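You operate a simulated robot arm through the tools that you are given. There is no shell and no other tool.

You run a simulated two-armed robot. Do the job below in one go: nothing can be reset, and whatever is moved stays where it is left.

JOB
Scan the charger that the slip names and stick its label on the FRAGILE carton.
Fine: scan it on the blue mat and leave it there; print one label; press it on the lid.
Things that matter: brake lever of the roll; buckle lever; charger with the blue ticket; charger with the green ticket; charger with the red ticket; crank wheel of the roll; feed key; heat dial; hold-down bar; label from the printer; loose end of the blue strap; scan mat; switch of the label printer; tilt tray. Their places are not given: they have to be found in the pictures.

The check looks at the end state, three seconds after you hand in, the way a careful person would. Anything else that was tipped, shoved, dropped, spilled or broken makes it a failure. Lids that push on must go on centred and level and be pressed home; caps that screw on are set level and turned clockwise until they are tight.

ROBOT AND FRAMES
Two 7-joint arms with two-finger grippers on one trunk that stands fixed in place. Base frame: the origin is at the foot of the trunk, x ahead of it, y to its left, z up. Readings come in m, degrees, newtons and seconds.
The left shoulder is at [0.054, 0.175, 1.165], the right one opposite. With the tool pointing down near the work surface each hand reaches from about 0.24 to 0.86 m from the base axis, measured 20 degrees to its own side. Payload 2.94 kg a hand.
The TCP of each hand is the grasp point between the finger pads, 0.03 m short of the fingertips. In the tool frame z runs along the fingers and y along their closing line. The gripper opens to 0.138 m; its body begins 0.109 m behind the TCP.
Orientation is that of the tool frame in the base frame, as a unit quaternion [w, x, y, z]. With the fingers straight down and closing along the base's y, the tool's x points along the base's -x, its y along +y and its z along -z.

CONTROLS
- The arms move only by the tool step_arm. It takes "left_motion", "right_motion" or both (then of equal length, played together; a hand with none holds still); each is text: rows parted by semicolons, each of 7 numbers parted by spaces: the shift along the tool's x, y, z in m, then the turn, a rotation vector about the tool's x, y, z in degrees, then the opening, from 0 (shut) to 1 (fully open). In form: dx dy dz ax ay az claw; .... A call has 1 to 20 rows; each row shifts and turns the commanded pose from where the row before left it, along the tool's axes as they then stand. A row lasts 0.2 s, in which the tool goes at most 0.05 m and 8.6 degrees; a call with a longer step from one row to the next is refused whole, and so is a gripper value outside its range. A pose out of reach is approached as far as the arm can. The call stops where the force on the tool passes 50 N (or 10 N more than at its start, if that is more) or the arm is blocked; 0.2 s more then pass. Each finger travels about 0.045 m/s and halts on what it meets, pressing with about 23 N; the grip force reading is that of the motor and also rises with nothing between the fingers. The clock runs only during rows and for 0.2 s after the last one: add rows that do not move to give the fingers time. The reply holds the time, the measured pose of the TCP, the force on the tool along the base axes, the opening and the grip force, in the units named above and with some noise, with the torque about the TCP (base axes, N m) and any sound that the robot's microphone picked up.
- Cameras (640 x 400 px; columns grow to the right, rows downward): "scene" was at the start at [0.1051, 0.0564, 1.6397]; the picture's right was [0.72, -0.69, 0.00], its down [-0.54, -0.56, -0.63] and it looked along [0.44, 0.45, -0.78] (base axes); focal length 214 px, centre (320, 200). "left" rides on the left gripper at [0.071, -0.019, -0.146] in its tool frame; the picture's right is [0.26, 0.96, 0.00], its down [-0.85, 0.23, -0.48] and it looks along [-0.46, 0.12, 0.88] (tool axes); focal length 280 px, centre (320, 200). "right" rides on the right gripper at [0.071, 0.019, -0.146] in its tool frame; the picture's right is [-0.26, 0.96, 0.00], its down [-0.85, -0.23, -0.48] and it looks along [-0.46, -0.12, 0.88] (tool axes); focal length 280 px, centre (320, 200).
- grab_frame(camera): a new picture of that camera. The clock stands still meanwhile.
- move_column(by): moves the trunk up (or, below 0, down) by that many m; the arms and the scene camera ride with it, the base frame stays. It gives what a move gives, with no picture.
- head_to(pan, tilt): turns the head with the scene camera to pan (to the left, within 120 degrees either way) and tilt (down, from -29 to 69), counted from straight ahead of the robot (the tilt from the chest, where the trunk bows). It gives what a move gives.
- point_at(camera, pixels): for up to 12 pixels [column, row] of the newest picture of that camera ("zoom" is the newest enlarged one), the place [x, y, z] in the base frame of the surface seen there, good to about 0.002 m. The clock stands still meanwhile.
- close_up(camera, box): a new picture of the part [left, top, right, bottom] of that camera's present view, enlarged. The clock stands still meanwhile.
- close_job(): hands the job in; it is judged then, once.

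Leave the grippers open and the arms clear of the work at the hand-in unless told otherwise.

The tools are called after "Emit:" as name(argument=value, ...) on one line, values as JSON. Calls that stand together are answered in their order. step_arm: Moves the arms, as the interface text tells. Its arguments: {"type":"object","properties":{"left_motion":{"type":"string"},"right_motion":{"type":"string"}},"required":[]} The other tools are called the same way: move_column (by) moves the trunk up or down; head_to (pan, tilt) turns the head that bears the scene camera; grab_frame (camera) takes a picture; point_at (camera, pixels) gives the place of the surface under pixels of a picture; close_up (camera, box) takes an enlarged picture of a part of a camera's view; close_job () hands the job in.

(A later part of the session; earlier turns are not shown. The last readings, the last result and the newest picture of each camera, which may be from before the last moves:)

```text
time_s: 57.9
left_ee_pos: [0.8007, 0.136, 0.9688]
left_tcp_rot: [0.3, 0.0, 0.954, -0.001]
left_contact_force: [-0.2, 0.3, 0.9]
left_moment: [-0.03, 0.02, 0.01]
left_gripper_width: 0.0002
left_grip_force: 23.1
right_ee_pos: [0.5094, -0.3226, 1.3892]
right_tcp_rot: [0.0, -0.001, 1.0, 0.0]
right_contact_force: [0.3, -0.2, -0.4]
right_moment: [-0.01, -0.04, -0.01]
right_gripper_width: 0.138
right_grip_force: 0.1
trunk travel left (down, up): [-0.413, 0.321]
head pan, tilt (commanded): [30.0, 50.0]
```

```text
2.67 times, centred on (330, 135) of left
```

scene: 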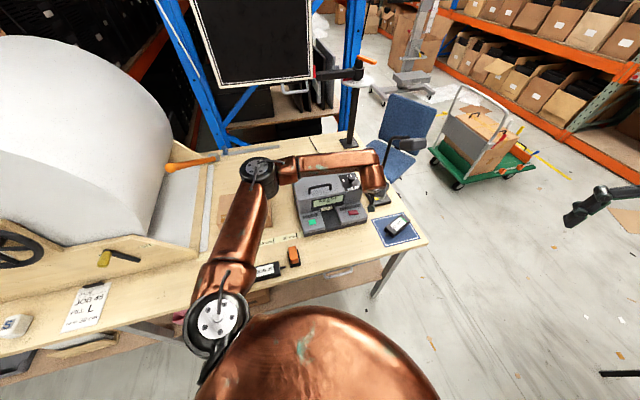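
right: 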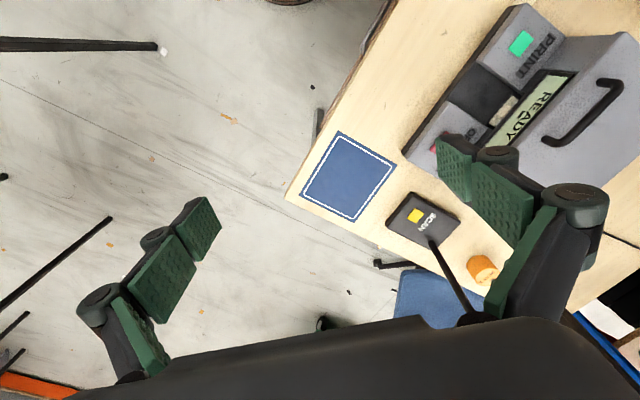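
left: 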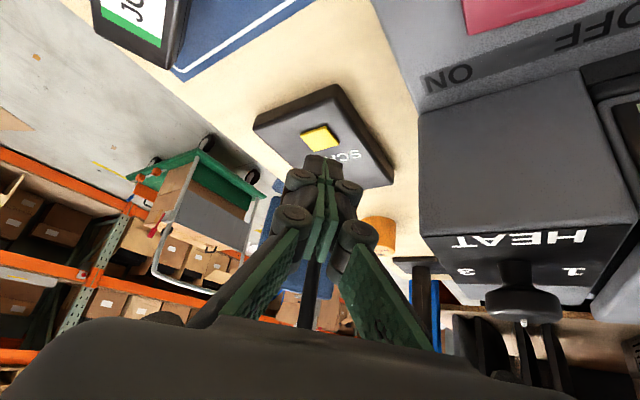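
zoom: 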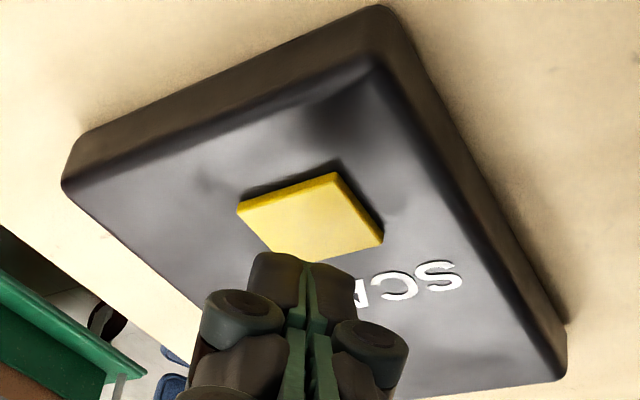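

I press straight down in 2.5 mm steps, watching the force and any sound.

Emit:
step_arm(left_motion="0.0014 0 0.002 0 0 0 0; 0.0014 0 0.002 0 0 0 0; 0.0014 0 0.002 0 0 0 0; 0.0014 0 0.002 0 0 0 0")

```text
time_s: 58.9
left_ee_pos: [0.8017, 0.1378, 0.9585]
left_tcp_rot: [0.301, 0.0, 0.954, 0.0]
left_contact_force: [0.6, 0.3, 0.5]
left_moment: [-0.04, 0.02, 0.01]
left_gripper_width: 0.0
left_grip_force: 22.8
right_ee_pos: [0.5098, -0.3223, 1.3882]
right_tcp_rot: [0.0, -0.001, 1.0, 0.001]
right_contact_force: [-0.2, 0.4, 0.4]
right_moment: [-0.02, -0.01, 0.0]
right_gripper_width: 0.138
right_grip_force: 0.1
trunk travel left (down, up): [-0.413, 0.321]
head pan, tilt (commanded): [30.0, 50.0]
```

No contact yet at z 0.9585. I go on in 1.5 mm steps.

Emit:
step_arm(left_motion="0.0009 0 0.0012 0 0 0 0; 0.0009 0 0.0012 0 0 0 0; 0.0009 0 0.0012 0 0 0 0; 0.0009 0 0.0012 0 0 0 0")

```text
time_s: 59.9
left_ee_pos: [0.801, 0.138, 0.9525]
left_tcp_rot: [0.301, 0.001, 0.954, 0.0]
left_contact_force: [-0.2, -0.2, -0.3]
left_moment: [0.01, 0.02, -0.01]
left_gripper_width: 0.006
left_grip_force: 28.2
right_ee_pos: [0.5105, -0.3232, 1.3883]
right_tcp_rot: [0.0, -0.001, 1.0, 0.002]
right_contact_force: [-0.3, -0.5, 0.5]
right_moment: [0.03, 0.03, 0.01]
right_gripper_width: 0.1378
right_grip_force: 0.1
trunk travel left (down, up): [-0.413, 0.321]
head pan, tilt (commanded): [30.0, 50.0]
heard: click
```

Heard a click. I lift the fingertips off again by 3 cm and look at the LCD.

Emit:
step_arm(left_motion="-0.0086 0 -0.0123 0 0 0 0; -0.0086 0 -0.0123 0 0 0 0; 0 0 -0.04 0 0 0 0; 0 0 -0.04 0 0 0 0; 0 0 0 0 0 0 0")

Emit:
grab_frame(camera="left")

Emit:
close_up(camera="scene", box=[280, 150, 430, 260])

```text
time_s: 61.1
left_ee_pos: [0.7573, 0.1386, 1.0502]
left_tcp_rot: [0.299, 0.0, 0.954, 0.0]
left_contact_force: [1.0, 0.4, -1.1]
left_moment: [0.02, 0.03, 0.04]
left_gripper_width: 0.0002
left_grip_force: 28.0
right_ee_pos: [0.512, -0.3223, 1.3873]
right_tcp_rot: [0.0, -0.001, 1.0, 0.001]
right_contact_force: [0.7, 0.3, -0.7]
right_moment: [0.01, 0.02, 0.0]
right_gripper_width: 0.1381
right_grip_force: 0.2
trunk travel left (down, up): [-0.413, 0.321]
head pan, tilt (commanded): [30.0, 50.0]
```

```text
taken
```

left: 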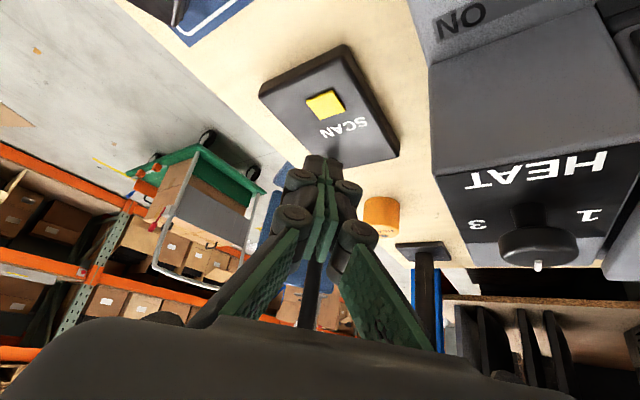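

```text
3.64 times, centred on (355, 205) of scene
```

zoom: 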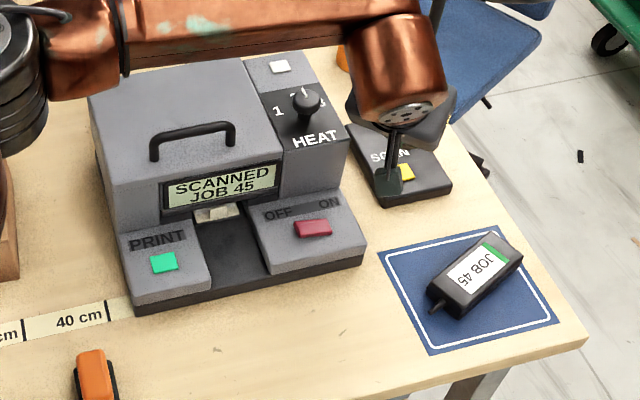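

The LCD now reads "SCANNED JOB 45". Next I must find which heat the loaded roll needs. I back the hand off toward me and view the printer from more angles.

Emit:
step_arm(left_motion="0.0213 0 -0.0393 0 0 0 0; 0.0213 0 -0.0393 0 0 0 0; 0.0213 0 -0.0393 0 0 0 0; 0.0213 0 -0.0393 0 0 0 0; 0.0213 0 -0.0393 0 0 0 0")

Emit:
grab_frame(camera="left")

Emit:
grab_frame(camera="scene")

```text
time_s: 62.3
left_ee_pos: [0.5554, 0.1382, 1.1507]
left_tcp_rot: [0.302, 0.0, 0.953, 0.0]
left_contact_force: [-1.2, -0.5, 0.5]
left_moment: [0.01, -0.01, 0.01]
left_gripper_width: 0.0001
left_grip_force: 28.4
right_ee_pos: [0.5096, -0.3219, 1.389]
right_tcp_rot: [0.0, -0.001, 1.0, 0.001]
right_contact_force: [1.1, 0.5, 0.1]
right_moment: [-0.03, -0.01, 0.01]
right_gripper_width: 0.1378
right_grip_force: 0.1
trunk travel left (down, up): [-0.413, 0.321]
head pan, tilt (commanded): [30.0, 50.0]
```

```text
taken
```

left: 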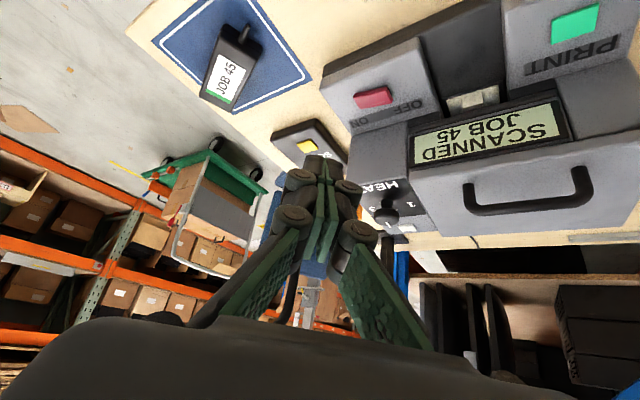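

```text
taken
```

scene: 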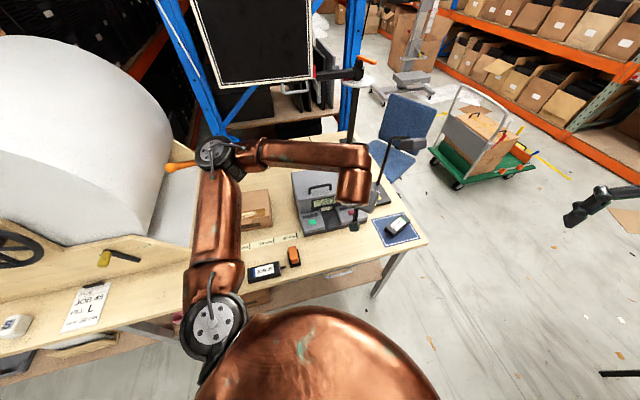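

I enlarge the slot at (470,98) and the LCD to read any more detail.

Emit:
close_up(camera="left", box=[420, 70, 520, 130])

Emit:
close_up(camera="left", box=[350, 140, 450, 240])

Emit:
close_up(camera="scene", box=[285, 165, 375, 240])

```text
6.40 times, centred on (470, 100) of left
```

zoom: 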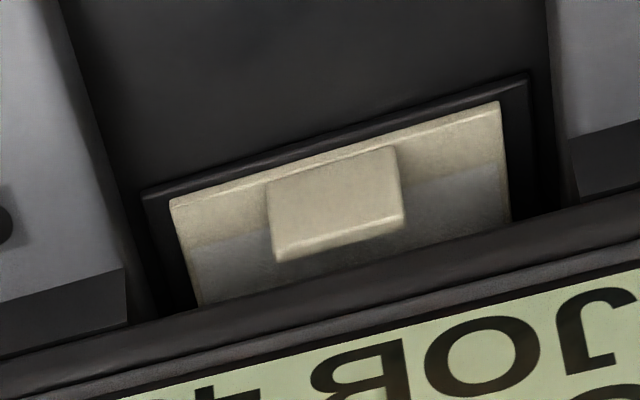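

```text
4.00 times, centred on (400, 190) of left
```

zoom: 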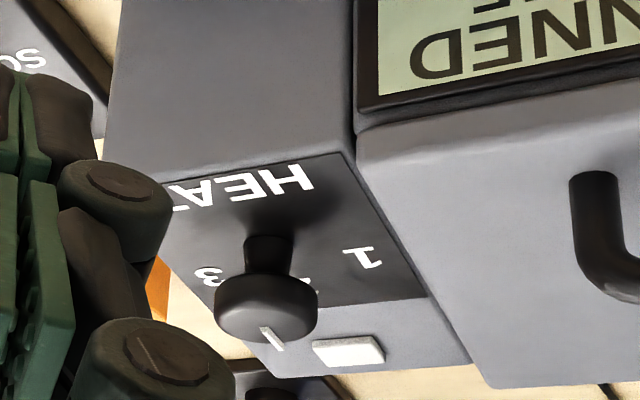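

```text
5.33 times, centred on (330, 202) of scene
```

zoom: 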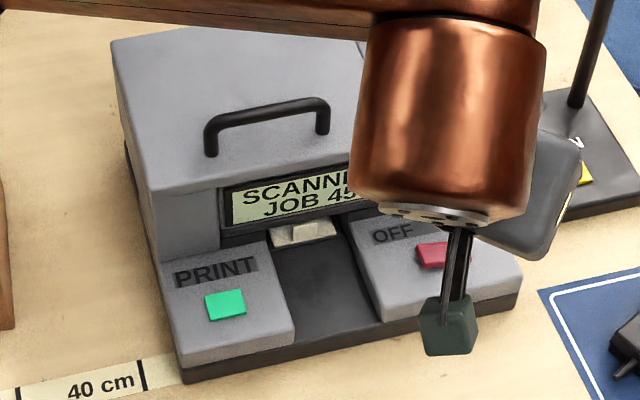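

The label piece in the slot is cream with a grip tab, no text. I look at the printer's case for a window or lid gap, zooming on its left side and top.

Emit:
close_up(camera="scene", box=[285, 165, 335, 200])

Emit:
close_up(camera="scene", box=[285, 195, 335, 240])

```text
11.43 times, centred on (310, 182) of scene
```

zoom: 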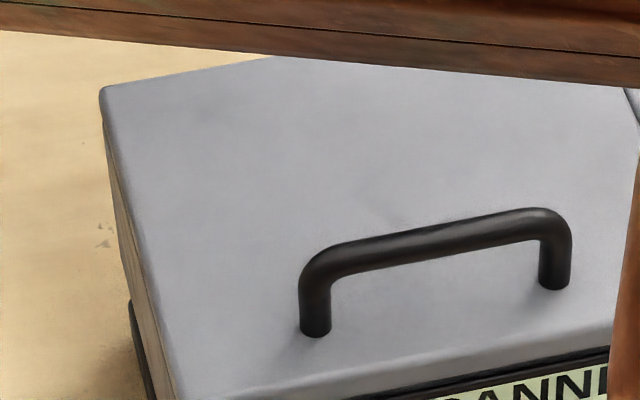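

```text
8.89 times, centred on (310, 218) of scene
```

zoom: 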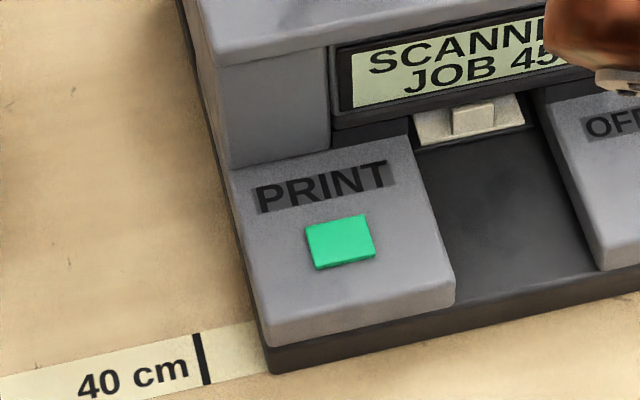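

The lid is a separate slab with a handle. Before touching it I look at the printer's left side with the left camera: I straighten the hand, rise to z 1.25 and go over toward the carton side.

Emit:
step_arm(left_motion="0 0 -0.02 0 7 0 0; 0 0 -0.02 0 7 0 0; 0 0 -0.02 0 7 0 0; 0 0 -0.02 0 7 0 0; 0 0 -0.02 0 7 0 0; 0.0117 0.0467 0 0 0 0 0; 0.0117 0.0467 0 0 0 0 0; 0.0117 0.0467 0 0 0 0 0; 0.0117 0.0467 0 0 0 0 0; 0.0117 0.0467 0 0 0 0 0; 0.0117 0.0467 0 0 0 0 0; 0.0117 0.0467 0 0 0 0 0; 0.0117 0.0467 0 0 0 0 0; 0 0 0 0 0 8 0; 0 0 0 0 0 8 0; 0 0 0 0 0 8 0")

Emit:
grab_frame(camera="left")

```text
time_s: 65.7
left_ee_pos: [0.4034, 0.4101, 1.2188]
left_tcp_rot: [0.0, 0.206, 0.978, 0.0]
left_contact_force: [0.0, -1.0, 0.5]
left_moment: [0.0, 0.0, -0.02]
left_gripper_width: 0.0
left_grip_force: 28.4
left hand out of reach, approached as far as the arm can: row 14, 15, 16
right_ee_pos: [0.5108, -0.3229, 1.388]
right_tcp_rot: [-0.001, -0.001, 1.0, 0.001]
right_contact_force: [-0.2, 0.2, -0.5]
right_moment: [0.02, 0.01, 0.01]
right_gripper_width: 0.1382
right_grip_force: 0.0
trunk travel left (down, up): [-0.413, 0.321]
head pan, tilt (commanded): [30.0, 50.0]
```

```text
taken
```

left: 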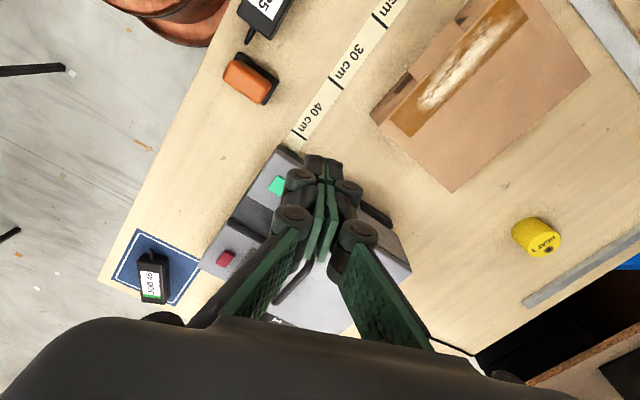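

The printer is now partly behind the fingers; its left side edge shows at (380,215). I enlarge it.

Emit:
close_up(camera="left", box=[320, 150, 440, 300])

```text
2.67 times, centred on (380, 225) of left
```

zoom: 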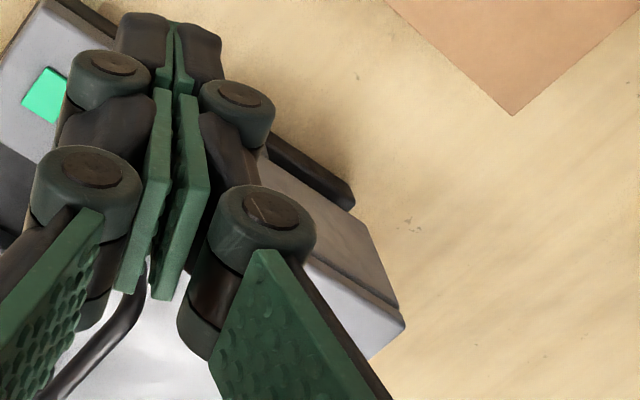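

No window on that side; only the lid slab above the wall. I move the left hand away to the left so the scene camera can see the printer freely.

Emit:
step_arm(left_motion="0 0 0 0 0 -8 0.3; 0 0 0 0 0 -8 0.3; 0.02 0.03 0 0 0 -8 0.3; 0.03 0.03 0 0 0 0 0.3; 0.03 0.03 0 0 0 0 0.3; 0.03 0.03 0 0 0 0 0.3")

Emit:
head_to(pan=35, tilt=45)

Emit:
grab_frame(camera="scene")

Emit:
grab_frame(camera="left")

```text
time_s: 67.3
left_ee_pos: [0.1984, 0.5757, 1.13]
left_tcp_rot: [-0.252, -0.088, 0.963, 0.033]
left_contact_force: [0.7, -0.2, 0.1]
left_moment: [0.04, 0.01, -0.03]
left_gripper_width: 0.0411
left_grip_force: 0.1
right_ee_pos: [0.5123, -0.3235, 1.3876]
right_tcp_rot: [-0.001, 0.0, 1.0, 0.001]
right_contact_force: [1.1, -0.2, 0.3]
right_moment: [0.04, 0.06, 0.04]
right_gripper_width: 0.1382
right_grip_force: 0.1
trunk travel left (down, up): [-0.413, 0.321]
head pan, tilt (commanded): [30.0, 50.0]
stopped in row 6 (left hand): the arm was blocked; the commanded pose is now the measured one
```

```text
time_s: 68.0
left_ee_pos: [0.197, 0.5758, 1.1269]
left_tcp_rot: [-0.252, -0.087, 0.963, 0.032]
left_contact_force: [-0.9, -0.5, 0.0]
left_moment: [0.0, -0.02, 0.0]
left_gripper_width: 0.0414
left_grip_force: 0.1
right_ee_pos: [0.5108, -0.3212, 1.3893]
right_tcp_rot: [0.0, 0.0, 1.0, 0.0]
right_contact_force: [0.4, -0.7, -0.7]
right_moment: [-0.02, -0.03, -0.02]
right_gripper_width: 0.1383
right_grip_force: 0.0
trunk travel left (down, up): [-0.413, 0.321]
head pan, tilt (commanded): [35.0, 45.0]
```

```text
taken
```

scene: 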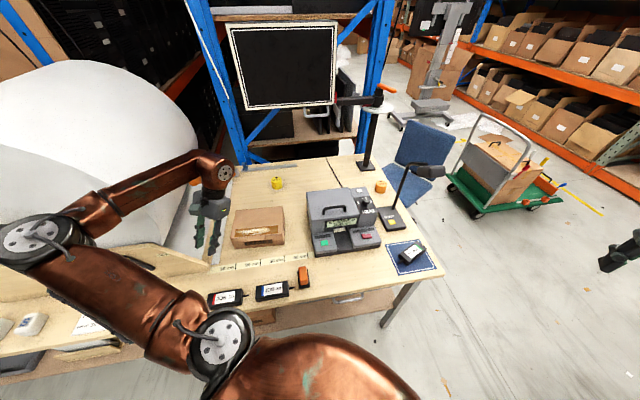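

```text
taken
```

left: 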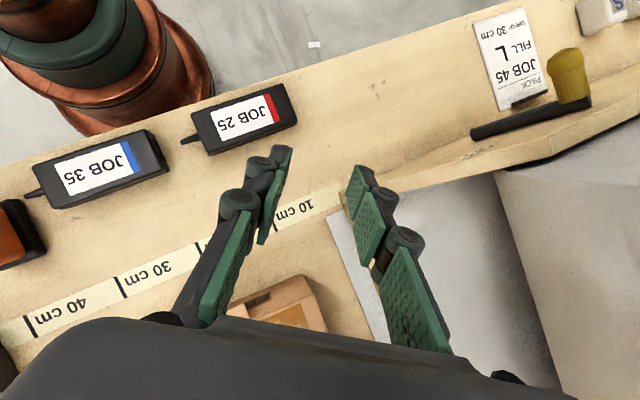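

The move ended "blocked" in row 6 with the hand tilted – something of the arm may touch the roll. I turn the head left to inspect the forearm, elbow and crank wheel before moving.

Emit:
head_to(pan=80, tilt=45)

Emit:
grab_frame(camera="scene")

Emit:
close_up(camera="scene", box=[120, 60, 360, 300])

```text
time_s: 69.1
left_ee_pos: [0.1981, 0.5764, 1.1279]
left_tcp_rot: [-0.253, -0.088, 0.963, 0.032]
left_contact_force: [0.0, -0.8, -0.3]
left_moment: [0.01, 0.05, -0.01]
left_gripper_width: 0.0413
left_grip_force: 0.0
right_ee_pos: [0.51, -0.3228, 1.3892]
right_tcp_rot: [-0.001, -0.001, 1.0, 0.001]
right_contact_force: [1.3, 0.1, -0.1]
right_moment: [0.0, 0.03, -0.03]
right_gripper_width: 0.138
right_grip_force: 0.1
trunk travel left (down, up): [-0.413, 0.321]
head pan, tilt (commanded): [80.0, 45.0]
```

```text
taken
```

scene: 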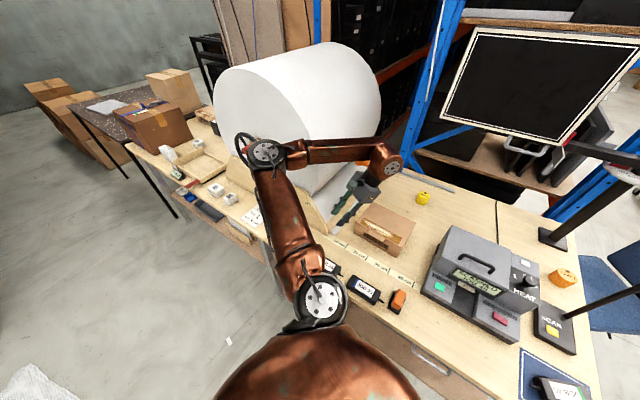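

```text
1.67 times, centred on (240, 180) of scene
```

zoom: 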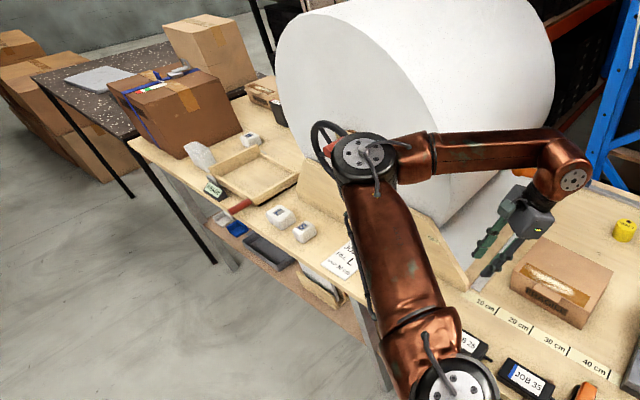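

The elbow seems close to the crank wheel. I measure elbow, forearm and crank points.

Emit:
point_at(camera="scene", pixels=[[265, 152], [255, 150], [285, 145], [320, 148], [385, 160], [240, 140], [243, 153], [250, 172], [355, 185], [375, 165]])

Emit:
close_up(camera="scene", box=[220, 120, 320, 200])

```text
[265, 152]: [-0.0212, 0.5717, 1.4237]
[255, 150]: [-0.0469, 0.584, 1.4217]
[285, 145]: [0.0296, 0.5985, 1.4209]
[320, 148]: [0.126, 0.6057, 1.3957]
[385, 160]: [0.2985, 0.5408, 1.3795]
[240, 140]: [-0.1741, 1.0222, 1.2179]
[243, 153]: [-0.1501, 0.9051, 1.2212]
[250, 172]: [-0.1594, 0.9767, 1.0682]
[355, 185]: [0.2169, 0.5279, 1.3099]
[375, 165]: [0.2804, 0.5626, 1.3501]
```

```text
5.00 times, centred on (270, 160) of scene
```

zoom: 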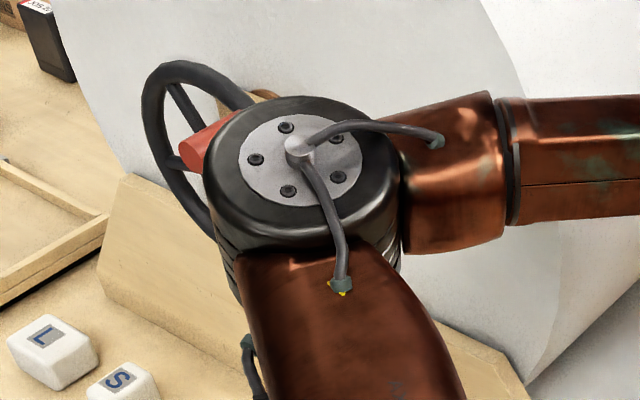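

No contact force and the crank looks untouched; the arm was merely mid-way in an elbow flip at the edge of its range. I bring the hand back forward (+x) while straightening it.

Emit:
step_arm(left_motion="-0.0214 -0.0038 -0.0123 0 -5 0 0.3; -0.02 -0.0038 -0.012 0 -5 0 0.3; -0.022 -0.0038 -0.01 0 -5 0 0.3; -0.023 -0.0038 -0.008 0 -5 0 0.3; -0.024 -0.0038 -0.006 0 -5 0 0.3; -0.024 -0.0038 -0.003 0 -4 0 0.3")

Emit:
grab_frame(camera="scene")

```text
time_s: 70.5
left_ee_pos: [0.3461, 0.5757, 1.1363]
left_tcp_rot: [-0.003, -0.078, 0.996, 0.052]
left_contact_force: [-0.7, 0.7, -0.9]
left_moment: [-0.02, -0.01, 0.04]
left_gripper_width: 0.0415
left_grip_force: 0.0
right_ee_pos: [0.5115, -0.321, 1.3876]
right_tcp_rot: [0.0, -0.001, 1.0, 0.001]
right_contact_force: [0.5, -0.1, 0.1]
right_moment: [-0.02, 0.02, -0.02]
right_gripper_width: 0.1382
right_grip_force: 0.1
trunk travel left (down, up): [-0.413, 0.321]
head pan, tilt (commanded): [80.0, 45.0]
```

```text
taken
```

scene: 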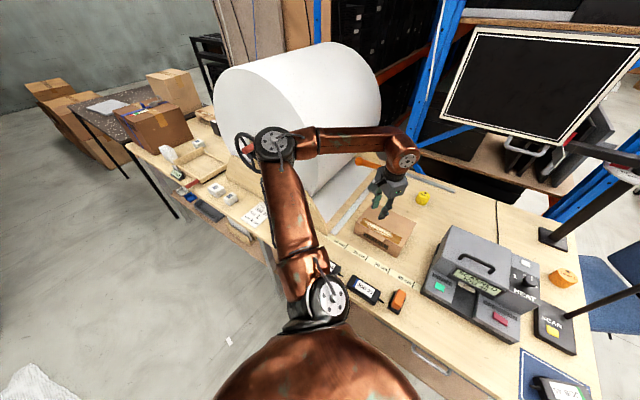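

The hand is back above the carton. I straighten its 6° roll and enlarge the printer in this scene view, including handle, lid edge and dial.

Emit:
step_arm(left_motion="0 0 -0.03 5.9 0 0 0.3; 0 0 0 0 0 0 0.3")

Emit:
close_up(camera="scene", box=[410, 210, 560, 350])

Emit:
grab_frame(camera="left")

```text
time_s: 71.1
left_ee_pos: [0.3439, 0.5678, 1.1671]
left_tcp_rot: [0.001, -0.077, 0.997, 0.003]
left_contact_force: [0.5, -0.3, -0.3]
left_moment: [0.09, -0.01, -0.01]
left_gripper_width: 0.0417
left_grip_force: 0.1
right_ee_pos: [0.5097, -0.3246, 1.3886]
right_tcp_rot: [0.0, 0.0, 1.0, 0.003]
right_contact_force: [-0.3, -1.6, -0.6]
right_moment: [0.12, -0.03, 0.0]
right_gripper_width: 0.1379
right_grip_force: 0.0
trunk travel left (down, up): [-0.413, 0.321]
head pan, tilt (commanded): [80.0, 45.0]
```

```text
2.86 times, centred on (485, 280) of scene
```

zoom: 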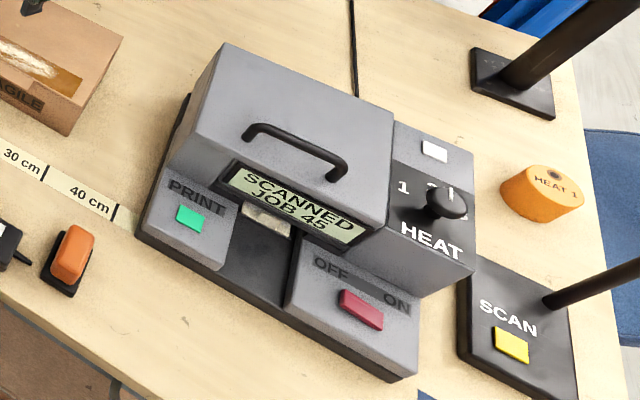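

```text
taken
```

left: 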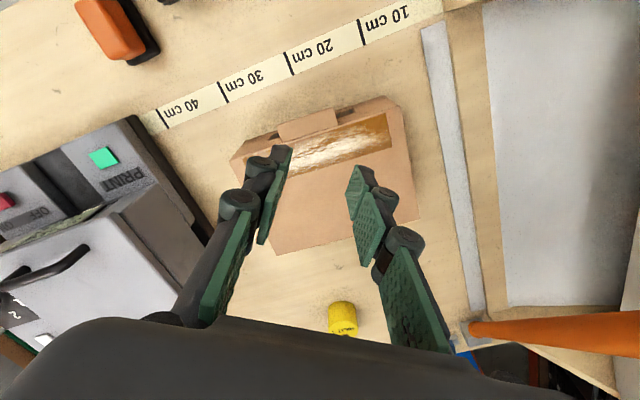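

In this left view the printer's left side shows at (160,210). I enlarge it to look for a window or a roll end.

Emit:
close_up(camera="left", box=[0, 110, 230, 350])

Emit:
close_up(camera="left", box=[110, 160, 220, 260])

```text
1.67 times, centred on (115, 230) of left
```

zoom: 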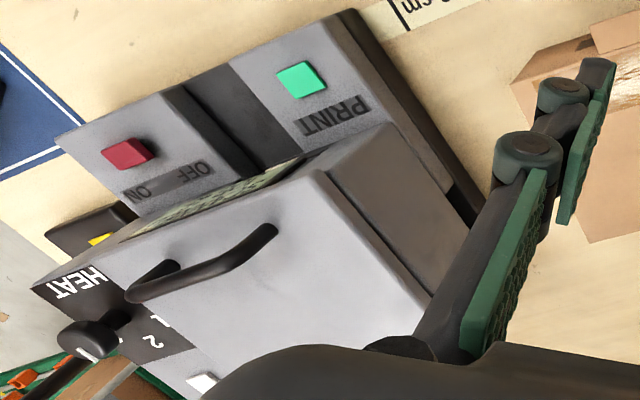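

```text
4.00 times, centred on (165, 210) of left
```

zoom: 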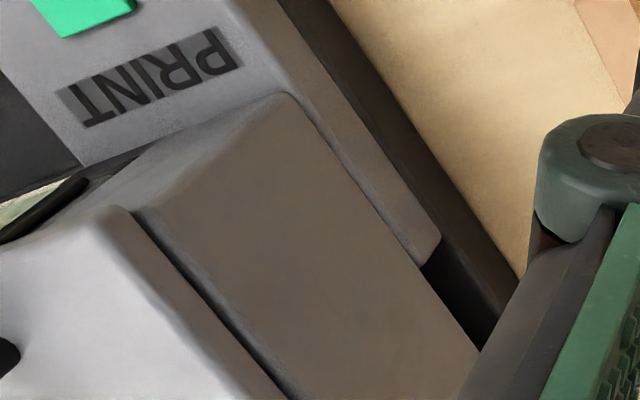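

The lid slab is clearly separate from the body (dark seam), so it should open by its handle and show the roll. I measure the handle and lid from the scene view.

Emit:
close_up(camera="scene", box=[440, 220, 560, 320])

```text
4.00 times, centred on (500, 270) of scene
```

zoom: 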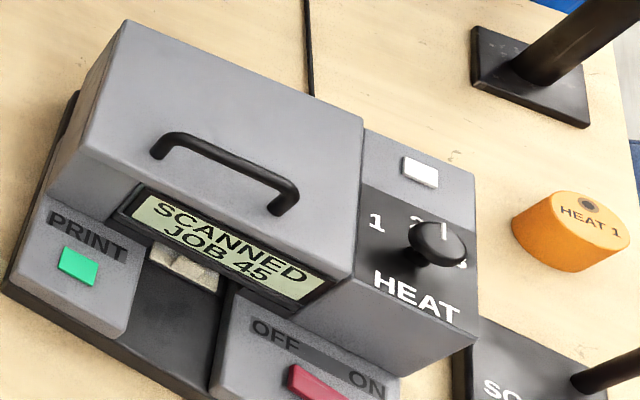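

Emit:
point_at(camera="zoom", pixels=[[175, 137], [225, 160], [275, 183], [285, 200], [165, 150], [128, 25], [360, 118], [352, 278], [80, 145], [230, 110], [438, 240], [420, 170]])

```text
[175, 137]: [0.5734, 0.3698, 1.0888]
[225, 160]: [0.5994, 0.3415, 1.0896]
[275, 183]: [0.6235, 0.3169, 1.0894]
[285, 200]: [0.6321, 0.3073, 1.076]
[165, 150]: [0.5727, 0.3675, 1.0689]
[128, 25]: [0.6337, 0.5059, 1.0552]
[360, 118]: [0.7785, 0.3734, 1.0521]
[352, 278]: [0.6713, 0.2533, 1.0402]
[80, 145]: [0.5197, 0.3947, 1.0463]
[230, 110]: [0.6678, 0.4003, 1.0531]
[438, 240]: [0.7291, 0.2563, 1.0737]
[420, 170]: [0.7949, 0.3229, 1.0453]
```

Handle bar: from (0.573, 0.370) to (0.632, 0.307), top z 1.089, lid top z 1.053; the hinge would be at the back. I move the left hand over it at a safe height, fingertips at about 1.15.

Emit:
step_arm(left_motion="-0.0272 -0.0331 -0.003 0 0 0 0.36; -0.0272 -0.0331 -0.003 0 0 0 0.36; -0.0272 -0.0331 -0.003 0 0 0 0.36; -0.0272 -0.0331 -0.003 0 0 0 0.36; -0.0272 -0.0331 -0.003 0 0 0 0.36; -0.0272 -0.0331 -0.003 0 0 0 0.36; -0.0272 -0.0331 0 0 0 0 0.36; -0.0272 -0.0331 0 0 0 0 0.36; 0 0 0 0 0 8 0.36; 0 0 0 0 0 8 0.36; 0 0 0 0 0 8 0.36; 0 0 0 0 0 8 0.36")

Emit:
grab_frame(camera="left")

```text
time_s: 73.7
left_ee_pos: [0.5788, 0.3212, 1.1822]
left_tcp_rot: [0.001, 0.199, 0.98, 0.002]
left_contact_force: [0.4, -0.8, 0.4]
left_moment: [0.01, -0.03, 0.03]
left_gripper_width: 0.0499
left_grip_force: 0.1
left hand out of reach, approached as far as the arm can: row 12
right_ee_pos: [0.5091, -0.3227, 1.3886]
right_tcp_rot: [0.0, -0.001, 1.0, 0.001]
right_contact_force: [-0.1, 0.3, -0.4]
right_moment: [0.01, 0.0, 0.0]
right_gripper_width: 0.1379
right_grip_force: 0.1
trunk travel left (down, up): [-0.413, 0.321]
head pan, tilt (commanded): [80.0, 45.0]
```

```text
taken
```

left: 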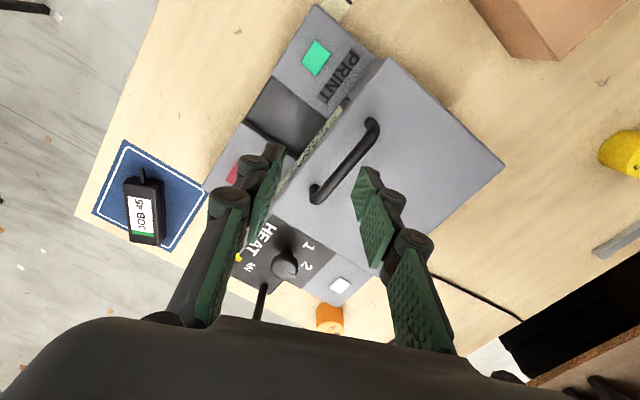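

At this spot the yaw stops at -23°, so gripping the bar crosswise isn't possible; but with yaw +45° I can clamp the handle lengthwise by its two posts. First I read the dial in this view.

Emit:
close_up(camera="left", box=[220, 210, 360, 310])

Emit:
close_up(camera="left", box=[240, 20, 420, 220])

```text
4.00 times, centred on (290, 260) of left
```

zoom: 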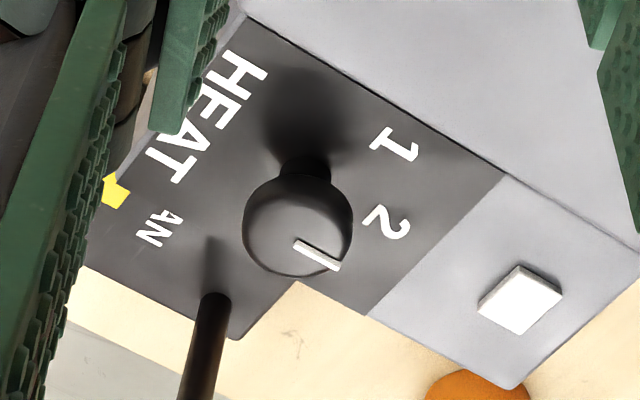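

```text
2.00 times, centred on (330, 120) of left
```

zoom: 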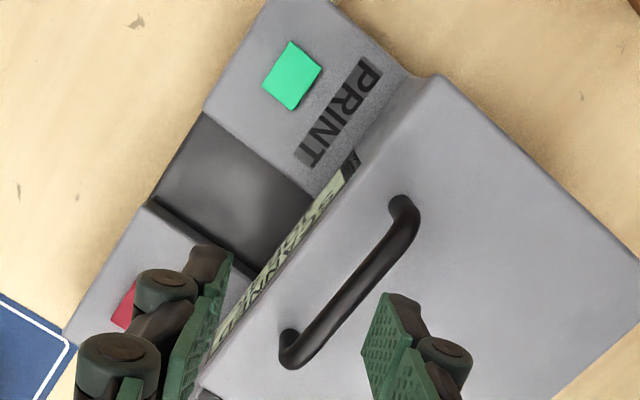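

The dial points at 2. I now turn to yaw +45°, open to about 0.115 m and centre over the handle at z 1.18.

Emit:
step_arm(left_motion="0 0 0 0 0 -7.6 0.83; 0 0 0 0 0 -7.6 0.83; 0 0 0 0 0 -7.6 0.83; 0 0 0 0 0 -7.6 0.83; 0 0 0 0 0 -7.6 0.83; 0 0 0 0 0 -7.6 0.83; 0 0 0 0 0 -7.6 0.83; 0 0 0 0 0 -7.6 0.83; 0 0 0 0 0 -7.6 0.83; -0.0286 -0.0028 0 0 0 0 0.83; 0 0 0 0 0 0 0.83")

Emit:
grab_frame(camera="left")

Emit:
head_to(pan=35, tilt=45)

Emit:
grab_frame(camera="scene")

```text
time_s: 76.1
left_ee_pos: [0.6008, 0.338, 1.1838]
left_tcp_rot: [0.002, -0.385, 0.923, 0.001]
left_contact_force: [0.9, 0.3, 0.8]
left_moment: [-0.02, -0.04, 0.01]
left_gripper_width: 0.1144
left_grip_force: 0.0
right_ee_pos: [0.509, -0.3224, 1.3889]
right_tcp_rot: [0.0, -0.002, 1.0, 0.001]
right_contact_force: [-0.9, -0.9, 0.1]
right_moment: [0.02, 0.01, 0.0]
right_gripper_width: 0.1379
right_grip_force: 0.0
trunk travel left (down, up): [-0.413, 0.321]
head pan, tilt (commanded): [80.0, 45.0]
```

```text
taken
```

left: 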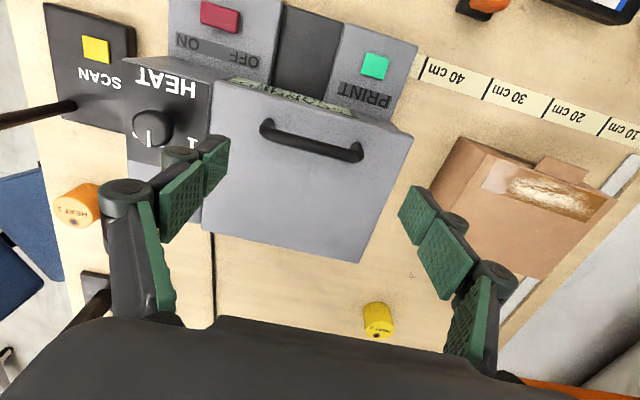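

```text
time_s: 77.2
left_ee_pos: [0.6015, 0.3397, 1.1823]
left_tcp_rot: [0.001, -0.385, 0.923, 0.002]
left_contact_force: [0.4, 0.1, -0.7]
left_moment: [0.02, -0.01, -0.03]
left_gripper_width: 0.1148
left_grip_force: 0.0
right_ee_pos: [0.511, -0.3211, 1.3886]
right_tcp_rot: [0.0, -0.001, 1.0, 0.001]
right_contact_force: [-0.6, -0.5, 0.4]
right_moment: [0.0, -0.03, -0.01]
right_gripper_width: 0.1381
right_grip_force: 0.0
trunk travel left (down, up): [-0.413, 0.321]
head pan, tilt (commanded): [35.0, 45.0]
```

```text
taken
```

scene: 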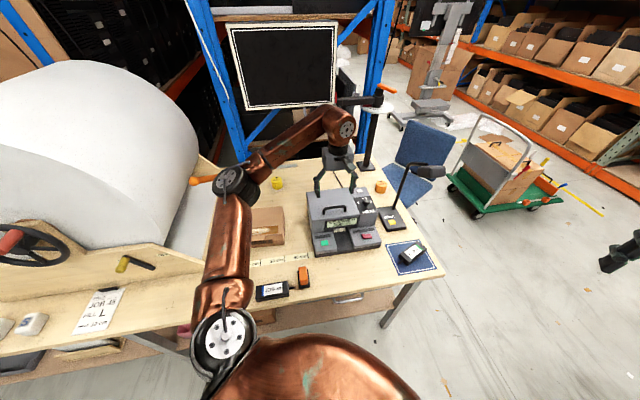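

Well centred over the handle. I measure the handle's ends in the left view at (268,128) and (358,153).

Emit:
close_up(camera="left", box=[230, 90, 400, 200])

```text
3.64 times, centred on (315, 145) of left
```

zoom: 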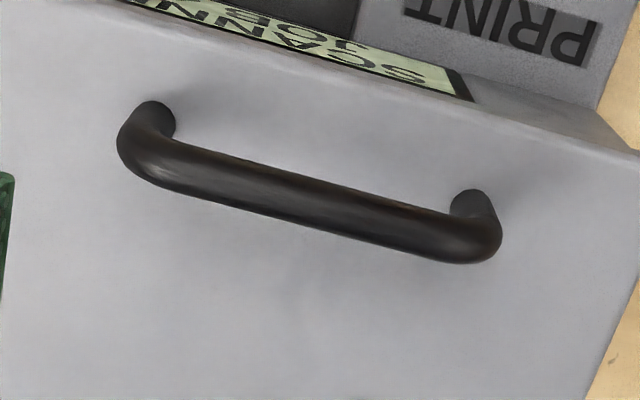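

Emit:
point_at(camera="zoom", pixels=[[135, 155], [310, 195], [480, 245], [155, 110], [470, 200], [310, 180], [310, 215], [300, 300], [60, 40], [560, 170]])

```text
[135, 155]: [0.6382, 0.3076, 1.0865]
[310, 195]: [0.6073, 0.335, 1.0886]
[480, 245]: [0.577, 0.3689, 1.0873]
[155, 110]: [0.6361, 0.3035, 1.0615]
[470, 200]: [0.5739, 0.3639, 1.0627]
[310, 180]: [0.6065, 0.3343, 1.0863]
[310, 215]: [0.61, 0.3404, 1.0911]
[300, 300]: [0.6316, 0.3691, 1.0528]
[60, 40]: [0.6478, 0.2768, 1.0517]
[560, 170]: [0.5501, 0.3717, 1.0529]
```

Handle centre (0.607, 0.337), about 0.092 m long outside; lid at 1.053. I shift 6 mm and go down so that the fingertips end 7 mm above the lid, astride the handle.

Emit:
step_arm(left_motion="-0.001 -0.006 0.03 0 0 0 0.83; 0 0 0.03 0 0 0 0.83; 0 0 0.02 0 0 0 0.83; 0 0 0.012 0 0 0 0.83; 0 0 0 0 0 0 0.83")

Emit:
grab_frame(camera="left")

```text
time_s: 78.4
left_ee_pos: [0.6037, 0.3379, 1.0916]
left_tcp_rot: [0.002, -0.385, 0.923, 0.0]
left_contact_force: [-0.5, -0.5, 0.1]
left_moment: [-0.02, -0.01, 0.0]
left_gripper_width: 0.1145
left_grip_force: 0.1
right_ee_pos: [0.5108, -0.3215, 1.39]
right_tcp_rot: [0.001, -0.001, 1.0, 0.001]
right_contact_force: [-0.9, -0.5, 0.0]
right_moment: [-0.01, 0.01, -0.01]
right_gripper_width: 0.1378
right_grip_force: 0.0
trunk travel left (down, up): [-0.413, 0.321]
head pan, tilt (commanded): [35.0, 45.0]
```

```text
taken
```

left: 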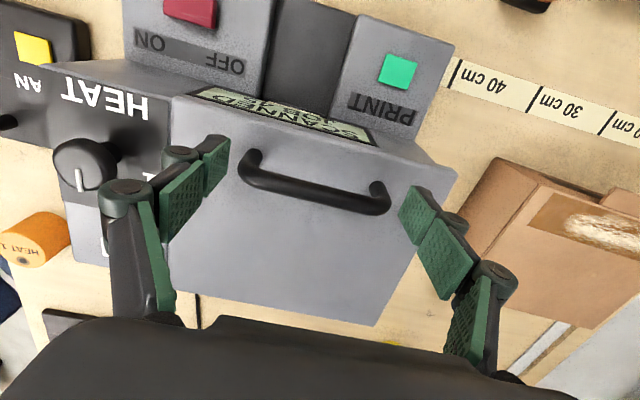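

The handle lies between the pads. I close on it.

Emit:
step_arm(left_motion="0 0 0 0 0 0 0.55; 0 0 0 0 0 0 0.55; 0 0 0 0 0 0 0.55; 0 0 0 0 0 0 0.55")

Emit:
grab_frame(camera="left")

```text
time_s: 79.4
left_ee_pos: [0.6061, 0.3362, 1.0905]
left_tcp_rot: [0.002, -0.385, 0.923, 0.001]
left_contact_force: [5.4, -0.9, 2.5]
left_moment: [-0.28, -0.52, -0.08]
left_gripper_width: 0.0998
left_grip_force: 45.2
right_ee_pos: [0.5109, -0.3231, 1.389]
right_tcp_rot: [0.0, 0.0, 1.0, 0.002]
right_contact_force: [0.3, 0.0, 0.4]
right_moment: [0.0, 0.03, -0.02]
right_gripper_width: 0.138
right_grip_force: 0.1
trunk travel left (down, up): [-0.413, 0.321]
head pan, tilt (commanded): [35.0, 45.0]
```

```text
taken
```

left: 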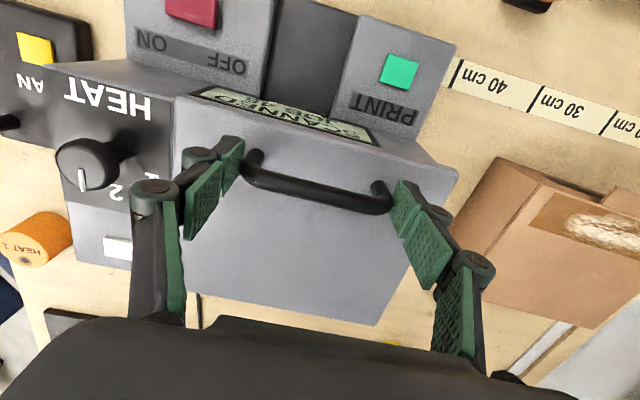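

The handle is clamped (width 0.100). I lift gently 1 cm along the hinge arc and watch the force.

Emit:
step_arm(left_motion="-0.001 0 -0.004 0 0 0 0.55; -0.001 0 -0.004 0 0 0 0.55")

```text
time_s: 80.0
left_ee_pos: [0.606, 0.3359, 1.0968]
left_tcp_rot: [-0.001, -0.385, 0.923, 0.002]
left_contact_force: [-0.4, -8.2, -9.7]
left_moment: [-0.69, 1.38, -0.07]
left_gripper_width: 0.0998
left_grip_force: 45.4
right_ee_pos: [0.512, -0.3232, 1.3883]
right_tcp_rot: [0.0, -0.001, 1.0, 0.001]
right_contact_force: [0.5, 0.0, -0.6]
right_moment: [0.02, 0.0, -0.01]
right_gripper_width: 0.1381
right_grip_force: 0.2
trunk travel left (down, up): [-0.413, 0.321]
head pan, tilt (commanded): [35.0, 45.0]
```

Moved 6 mm with -10 N. I check whether the lid has opened or whether the whole printer moves.

Emit:
close_up(camera="scene", box=[290, 160, 400, 260])

Emit:
grab_frame(camera="left")

```text
4.00 times, centred on (345, 210) of scene
```

zoom: 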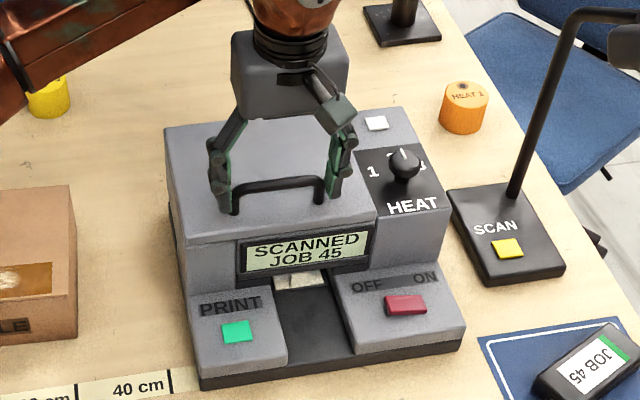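

```text
taken
```

left: 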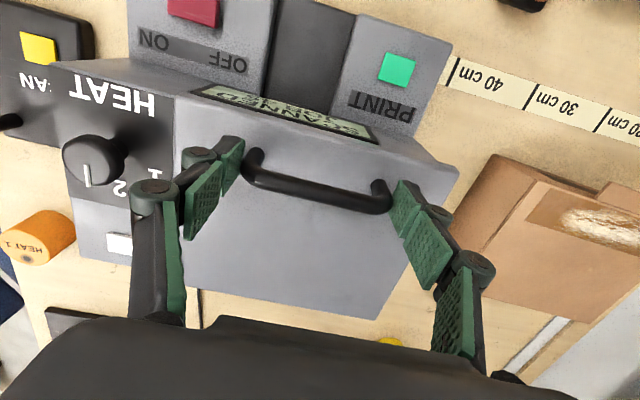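

I measure lid and handle heights now.

Emit:
point_at(camera="left", pixels=[[315, 195], [400, 160], [230, 120], [360, 290], [250, 290], [300, 240], [315, 160], [130, 210], [100, 130]])

```text
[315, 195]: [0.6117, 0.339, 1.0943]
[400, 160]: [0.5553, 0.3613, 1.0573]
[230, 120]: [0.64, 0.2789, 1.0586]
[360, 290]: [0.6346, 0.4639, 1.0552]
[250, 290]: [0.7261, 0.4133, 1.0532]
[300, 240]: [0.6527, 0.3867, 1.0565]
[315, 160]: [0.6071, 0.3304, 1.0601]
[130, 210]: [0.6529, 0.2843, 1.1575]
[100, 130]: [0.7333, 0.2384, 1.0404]
```

The lid front has risen about 6 mm while the back hardly moved: it is hinged. I continue along the arc to about 20°.

Emit:
step_arm(left_motion="-0.004 0 -0.008 0 0 0 0.5; -0.004 0 -0.008 0 0 0 0.5; -0.007 0 -0.0105 0 0 0 0.5; -0.0075 0 -0.0105 0 0 0 0.5; 0 0 0 0 0 0 0.5")

Emit:
grab_frame(camera="scene")

Emit:
close_up(camera="scene", box=[290, 160, 400, 260])

```text
time_s: 81.2
left_ee_pos: [0.621, 0.3518, 1.1381]
left_tcp_rot: [0.003, -0.385, 0.923, 0.001]
left_contact_force: [-12.1, -11.7, 1.1]
left_moment: [-0.68, 1.05, 0.24]
left_gripper_width: 0.0997
left_grip_force: 45.0
right_ee_pos: [0.5078, -0.3232, 1.3883]
right_tcp_rot: [0.0, -0.001, 1.0, 0.001]
right_contact_force: [0.1, 0.1, -0.1]
right_moment: [0.03, 0.02, -0.04]
right_gripper_width: 0.1382
right_grip_force: 0.1
trunk travel left (down, up): [-0.413, 0.321]
head pan, tilt (commanded): [35.0, 45.0]
```

```text
taken
```

scene: 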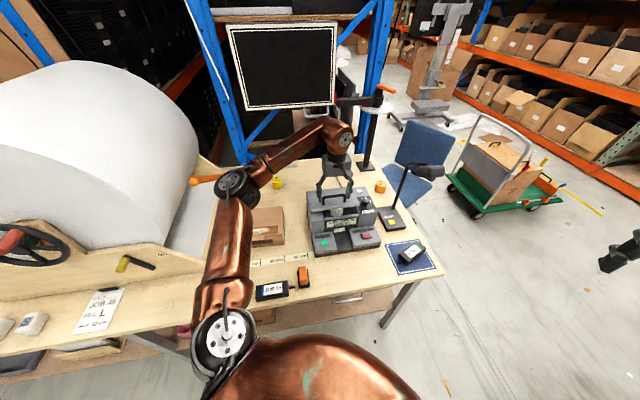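

```text
4.00 times, centred on (345, 210) of scene
```

zoom: 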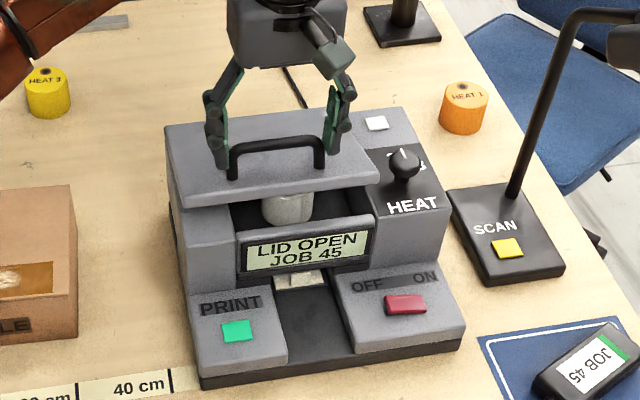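

The LCD says "LID OPEN" and a whitish roll shows inside. I open further, with less backward push (the force was toward me), to see the roll.

Emit:
step_arm(left_motion="-0.003 0 -0.01 0 0 0 0.5; -0.005 0 -0.01 0 0 0 0.5; -0.006 0 -0.009 0 0 0 0.5; -0.007 0 -0.008 0 0 0 0.5; 0 0 0 0 0 0 0.5")

Emit:
close_up(camera="scene", box=[290, 160, 400, 260])

```text
time_s: 82.4
left_ee_pos: [0.6376, 0.3688, 1.1715]
left_tcp_rot: [0.001, -0.387, 0.922, 0.001]
left_contact_force: [0.2, 0.0, 0.9]
left_moment: [-0.02, 0.03, 0.02]
left_gripper_width: 0.0693
left_grip_force: 0.0
right_ee_pos: [0.5116, -0.3209, 1.3876]
right_tcp_rot: [-0.001, -0.001, 1.0, 0.0]
right_contact_force: [0.5, 0.2, -0.5]
right_moment: [-0.02, 0.04, -0.03]
right_gripper_width: 0.138
right_grip_force: 0.0
trunk travel left (down, up): [-0.413, 0.321]
head pan, tilt (commanded): [35.0, 45.0]
```

```text
4.00 times, centred on (345, 210) of scene
```

zoom: 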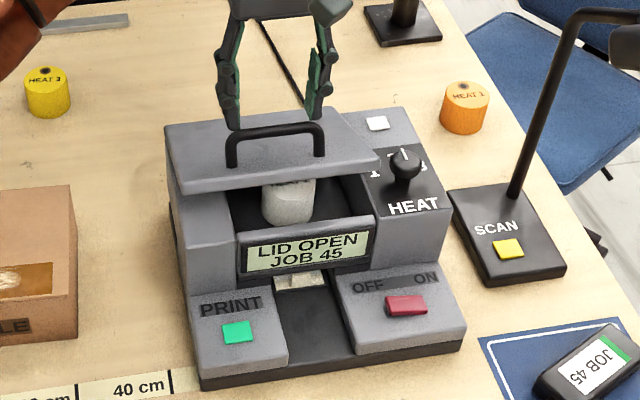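

The fingers slipped off but the lid stays up. I enlarge the opening to look at the roll.

Emit:
close_up(camera="scene", box=[315, 190, 375, 235])

Emit:
grab_frame(camera="left")

```text
8.89 times, centred on (345, 212) of scene
```

zoom: 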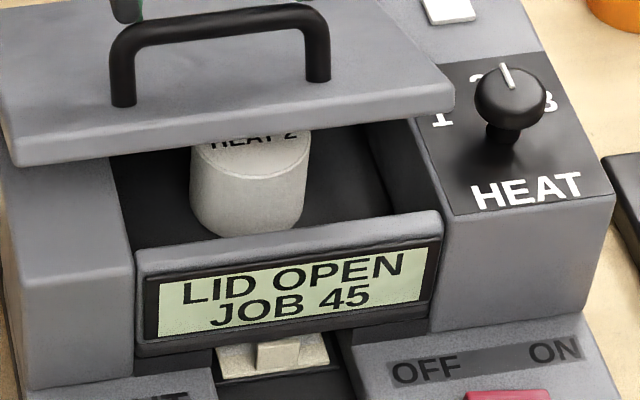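

```text
taken
```

left: 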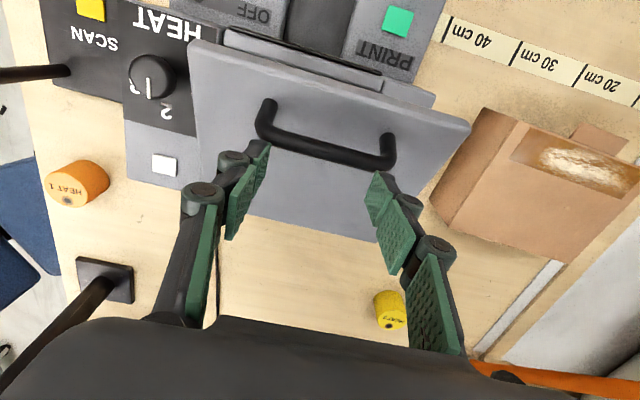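

The roll inside reads "HEAT 2", its upper half hidden by the lid. I enlarge the text fully to be sure of the digit.

Emit:
close_up(camera="scene", box=[330, 198, 352, 212])

```text
16.00 times, centred on (341, 205) of scene
```

zoom: 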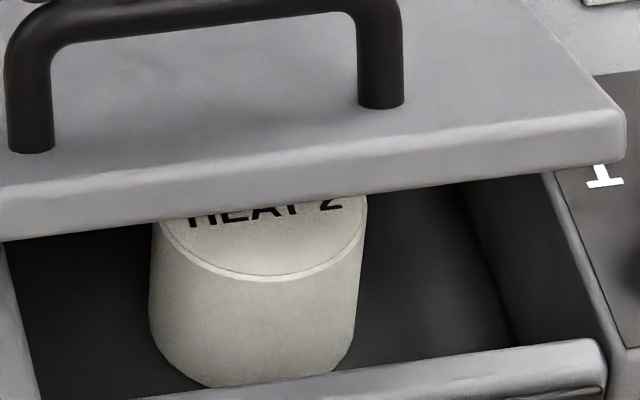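

It looks like a 2, and the roll is white, unlike the orange HEAT 1 and yellow HEAT 3 rolls. I check the dial's pointer exactly in the left view, and look lower under the lid from it too.

Emit:
close_up(camera="left", box=[90, 0, 250, 140])

```text
2.86 times, centred on (170, 70) of left
```

zoom: 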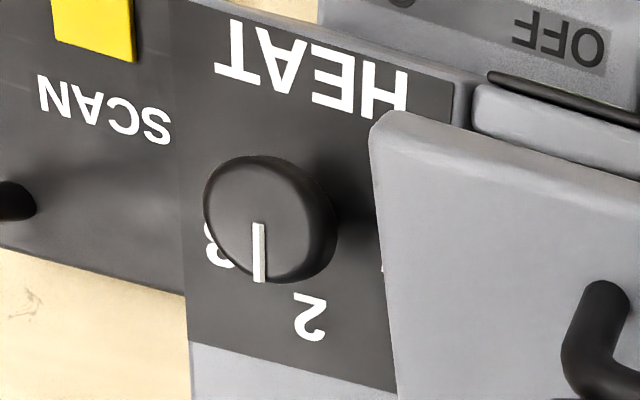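

I measure the dial: pointer ends, the digits and the knob, to see exactly where it points.

Emit:
point_at(camera="zoom", pixels=[[258, 230], [258, 250], [258, 276], [310, 318], [218, 238], [250, 175], [300, 180], [215, 215], [240, 50], [385, 95], [310, 310], [312, 330]])

```text
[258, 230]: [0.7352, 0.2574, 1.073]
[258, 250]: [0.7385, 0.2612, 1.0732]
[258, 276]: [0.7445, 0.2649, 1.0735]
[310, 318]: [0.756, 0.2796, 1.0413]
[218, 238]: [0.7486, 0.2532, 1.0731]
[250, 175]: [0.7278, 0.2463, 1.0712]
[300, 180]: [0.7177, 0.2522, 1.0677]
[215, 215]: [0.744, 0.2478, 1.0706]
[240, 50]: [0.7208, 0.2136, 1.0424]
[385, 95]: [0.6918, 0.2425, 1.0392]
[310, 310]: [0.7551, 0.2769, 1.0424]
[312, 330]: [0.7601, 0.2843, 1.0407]
```

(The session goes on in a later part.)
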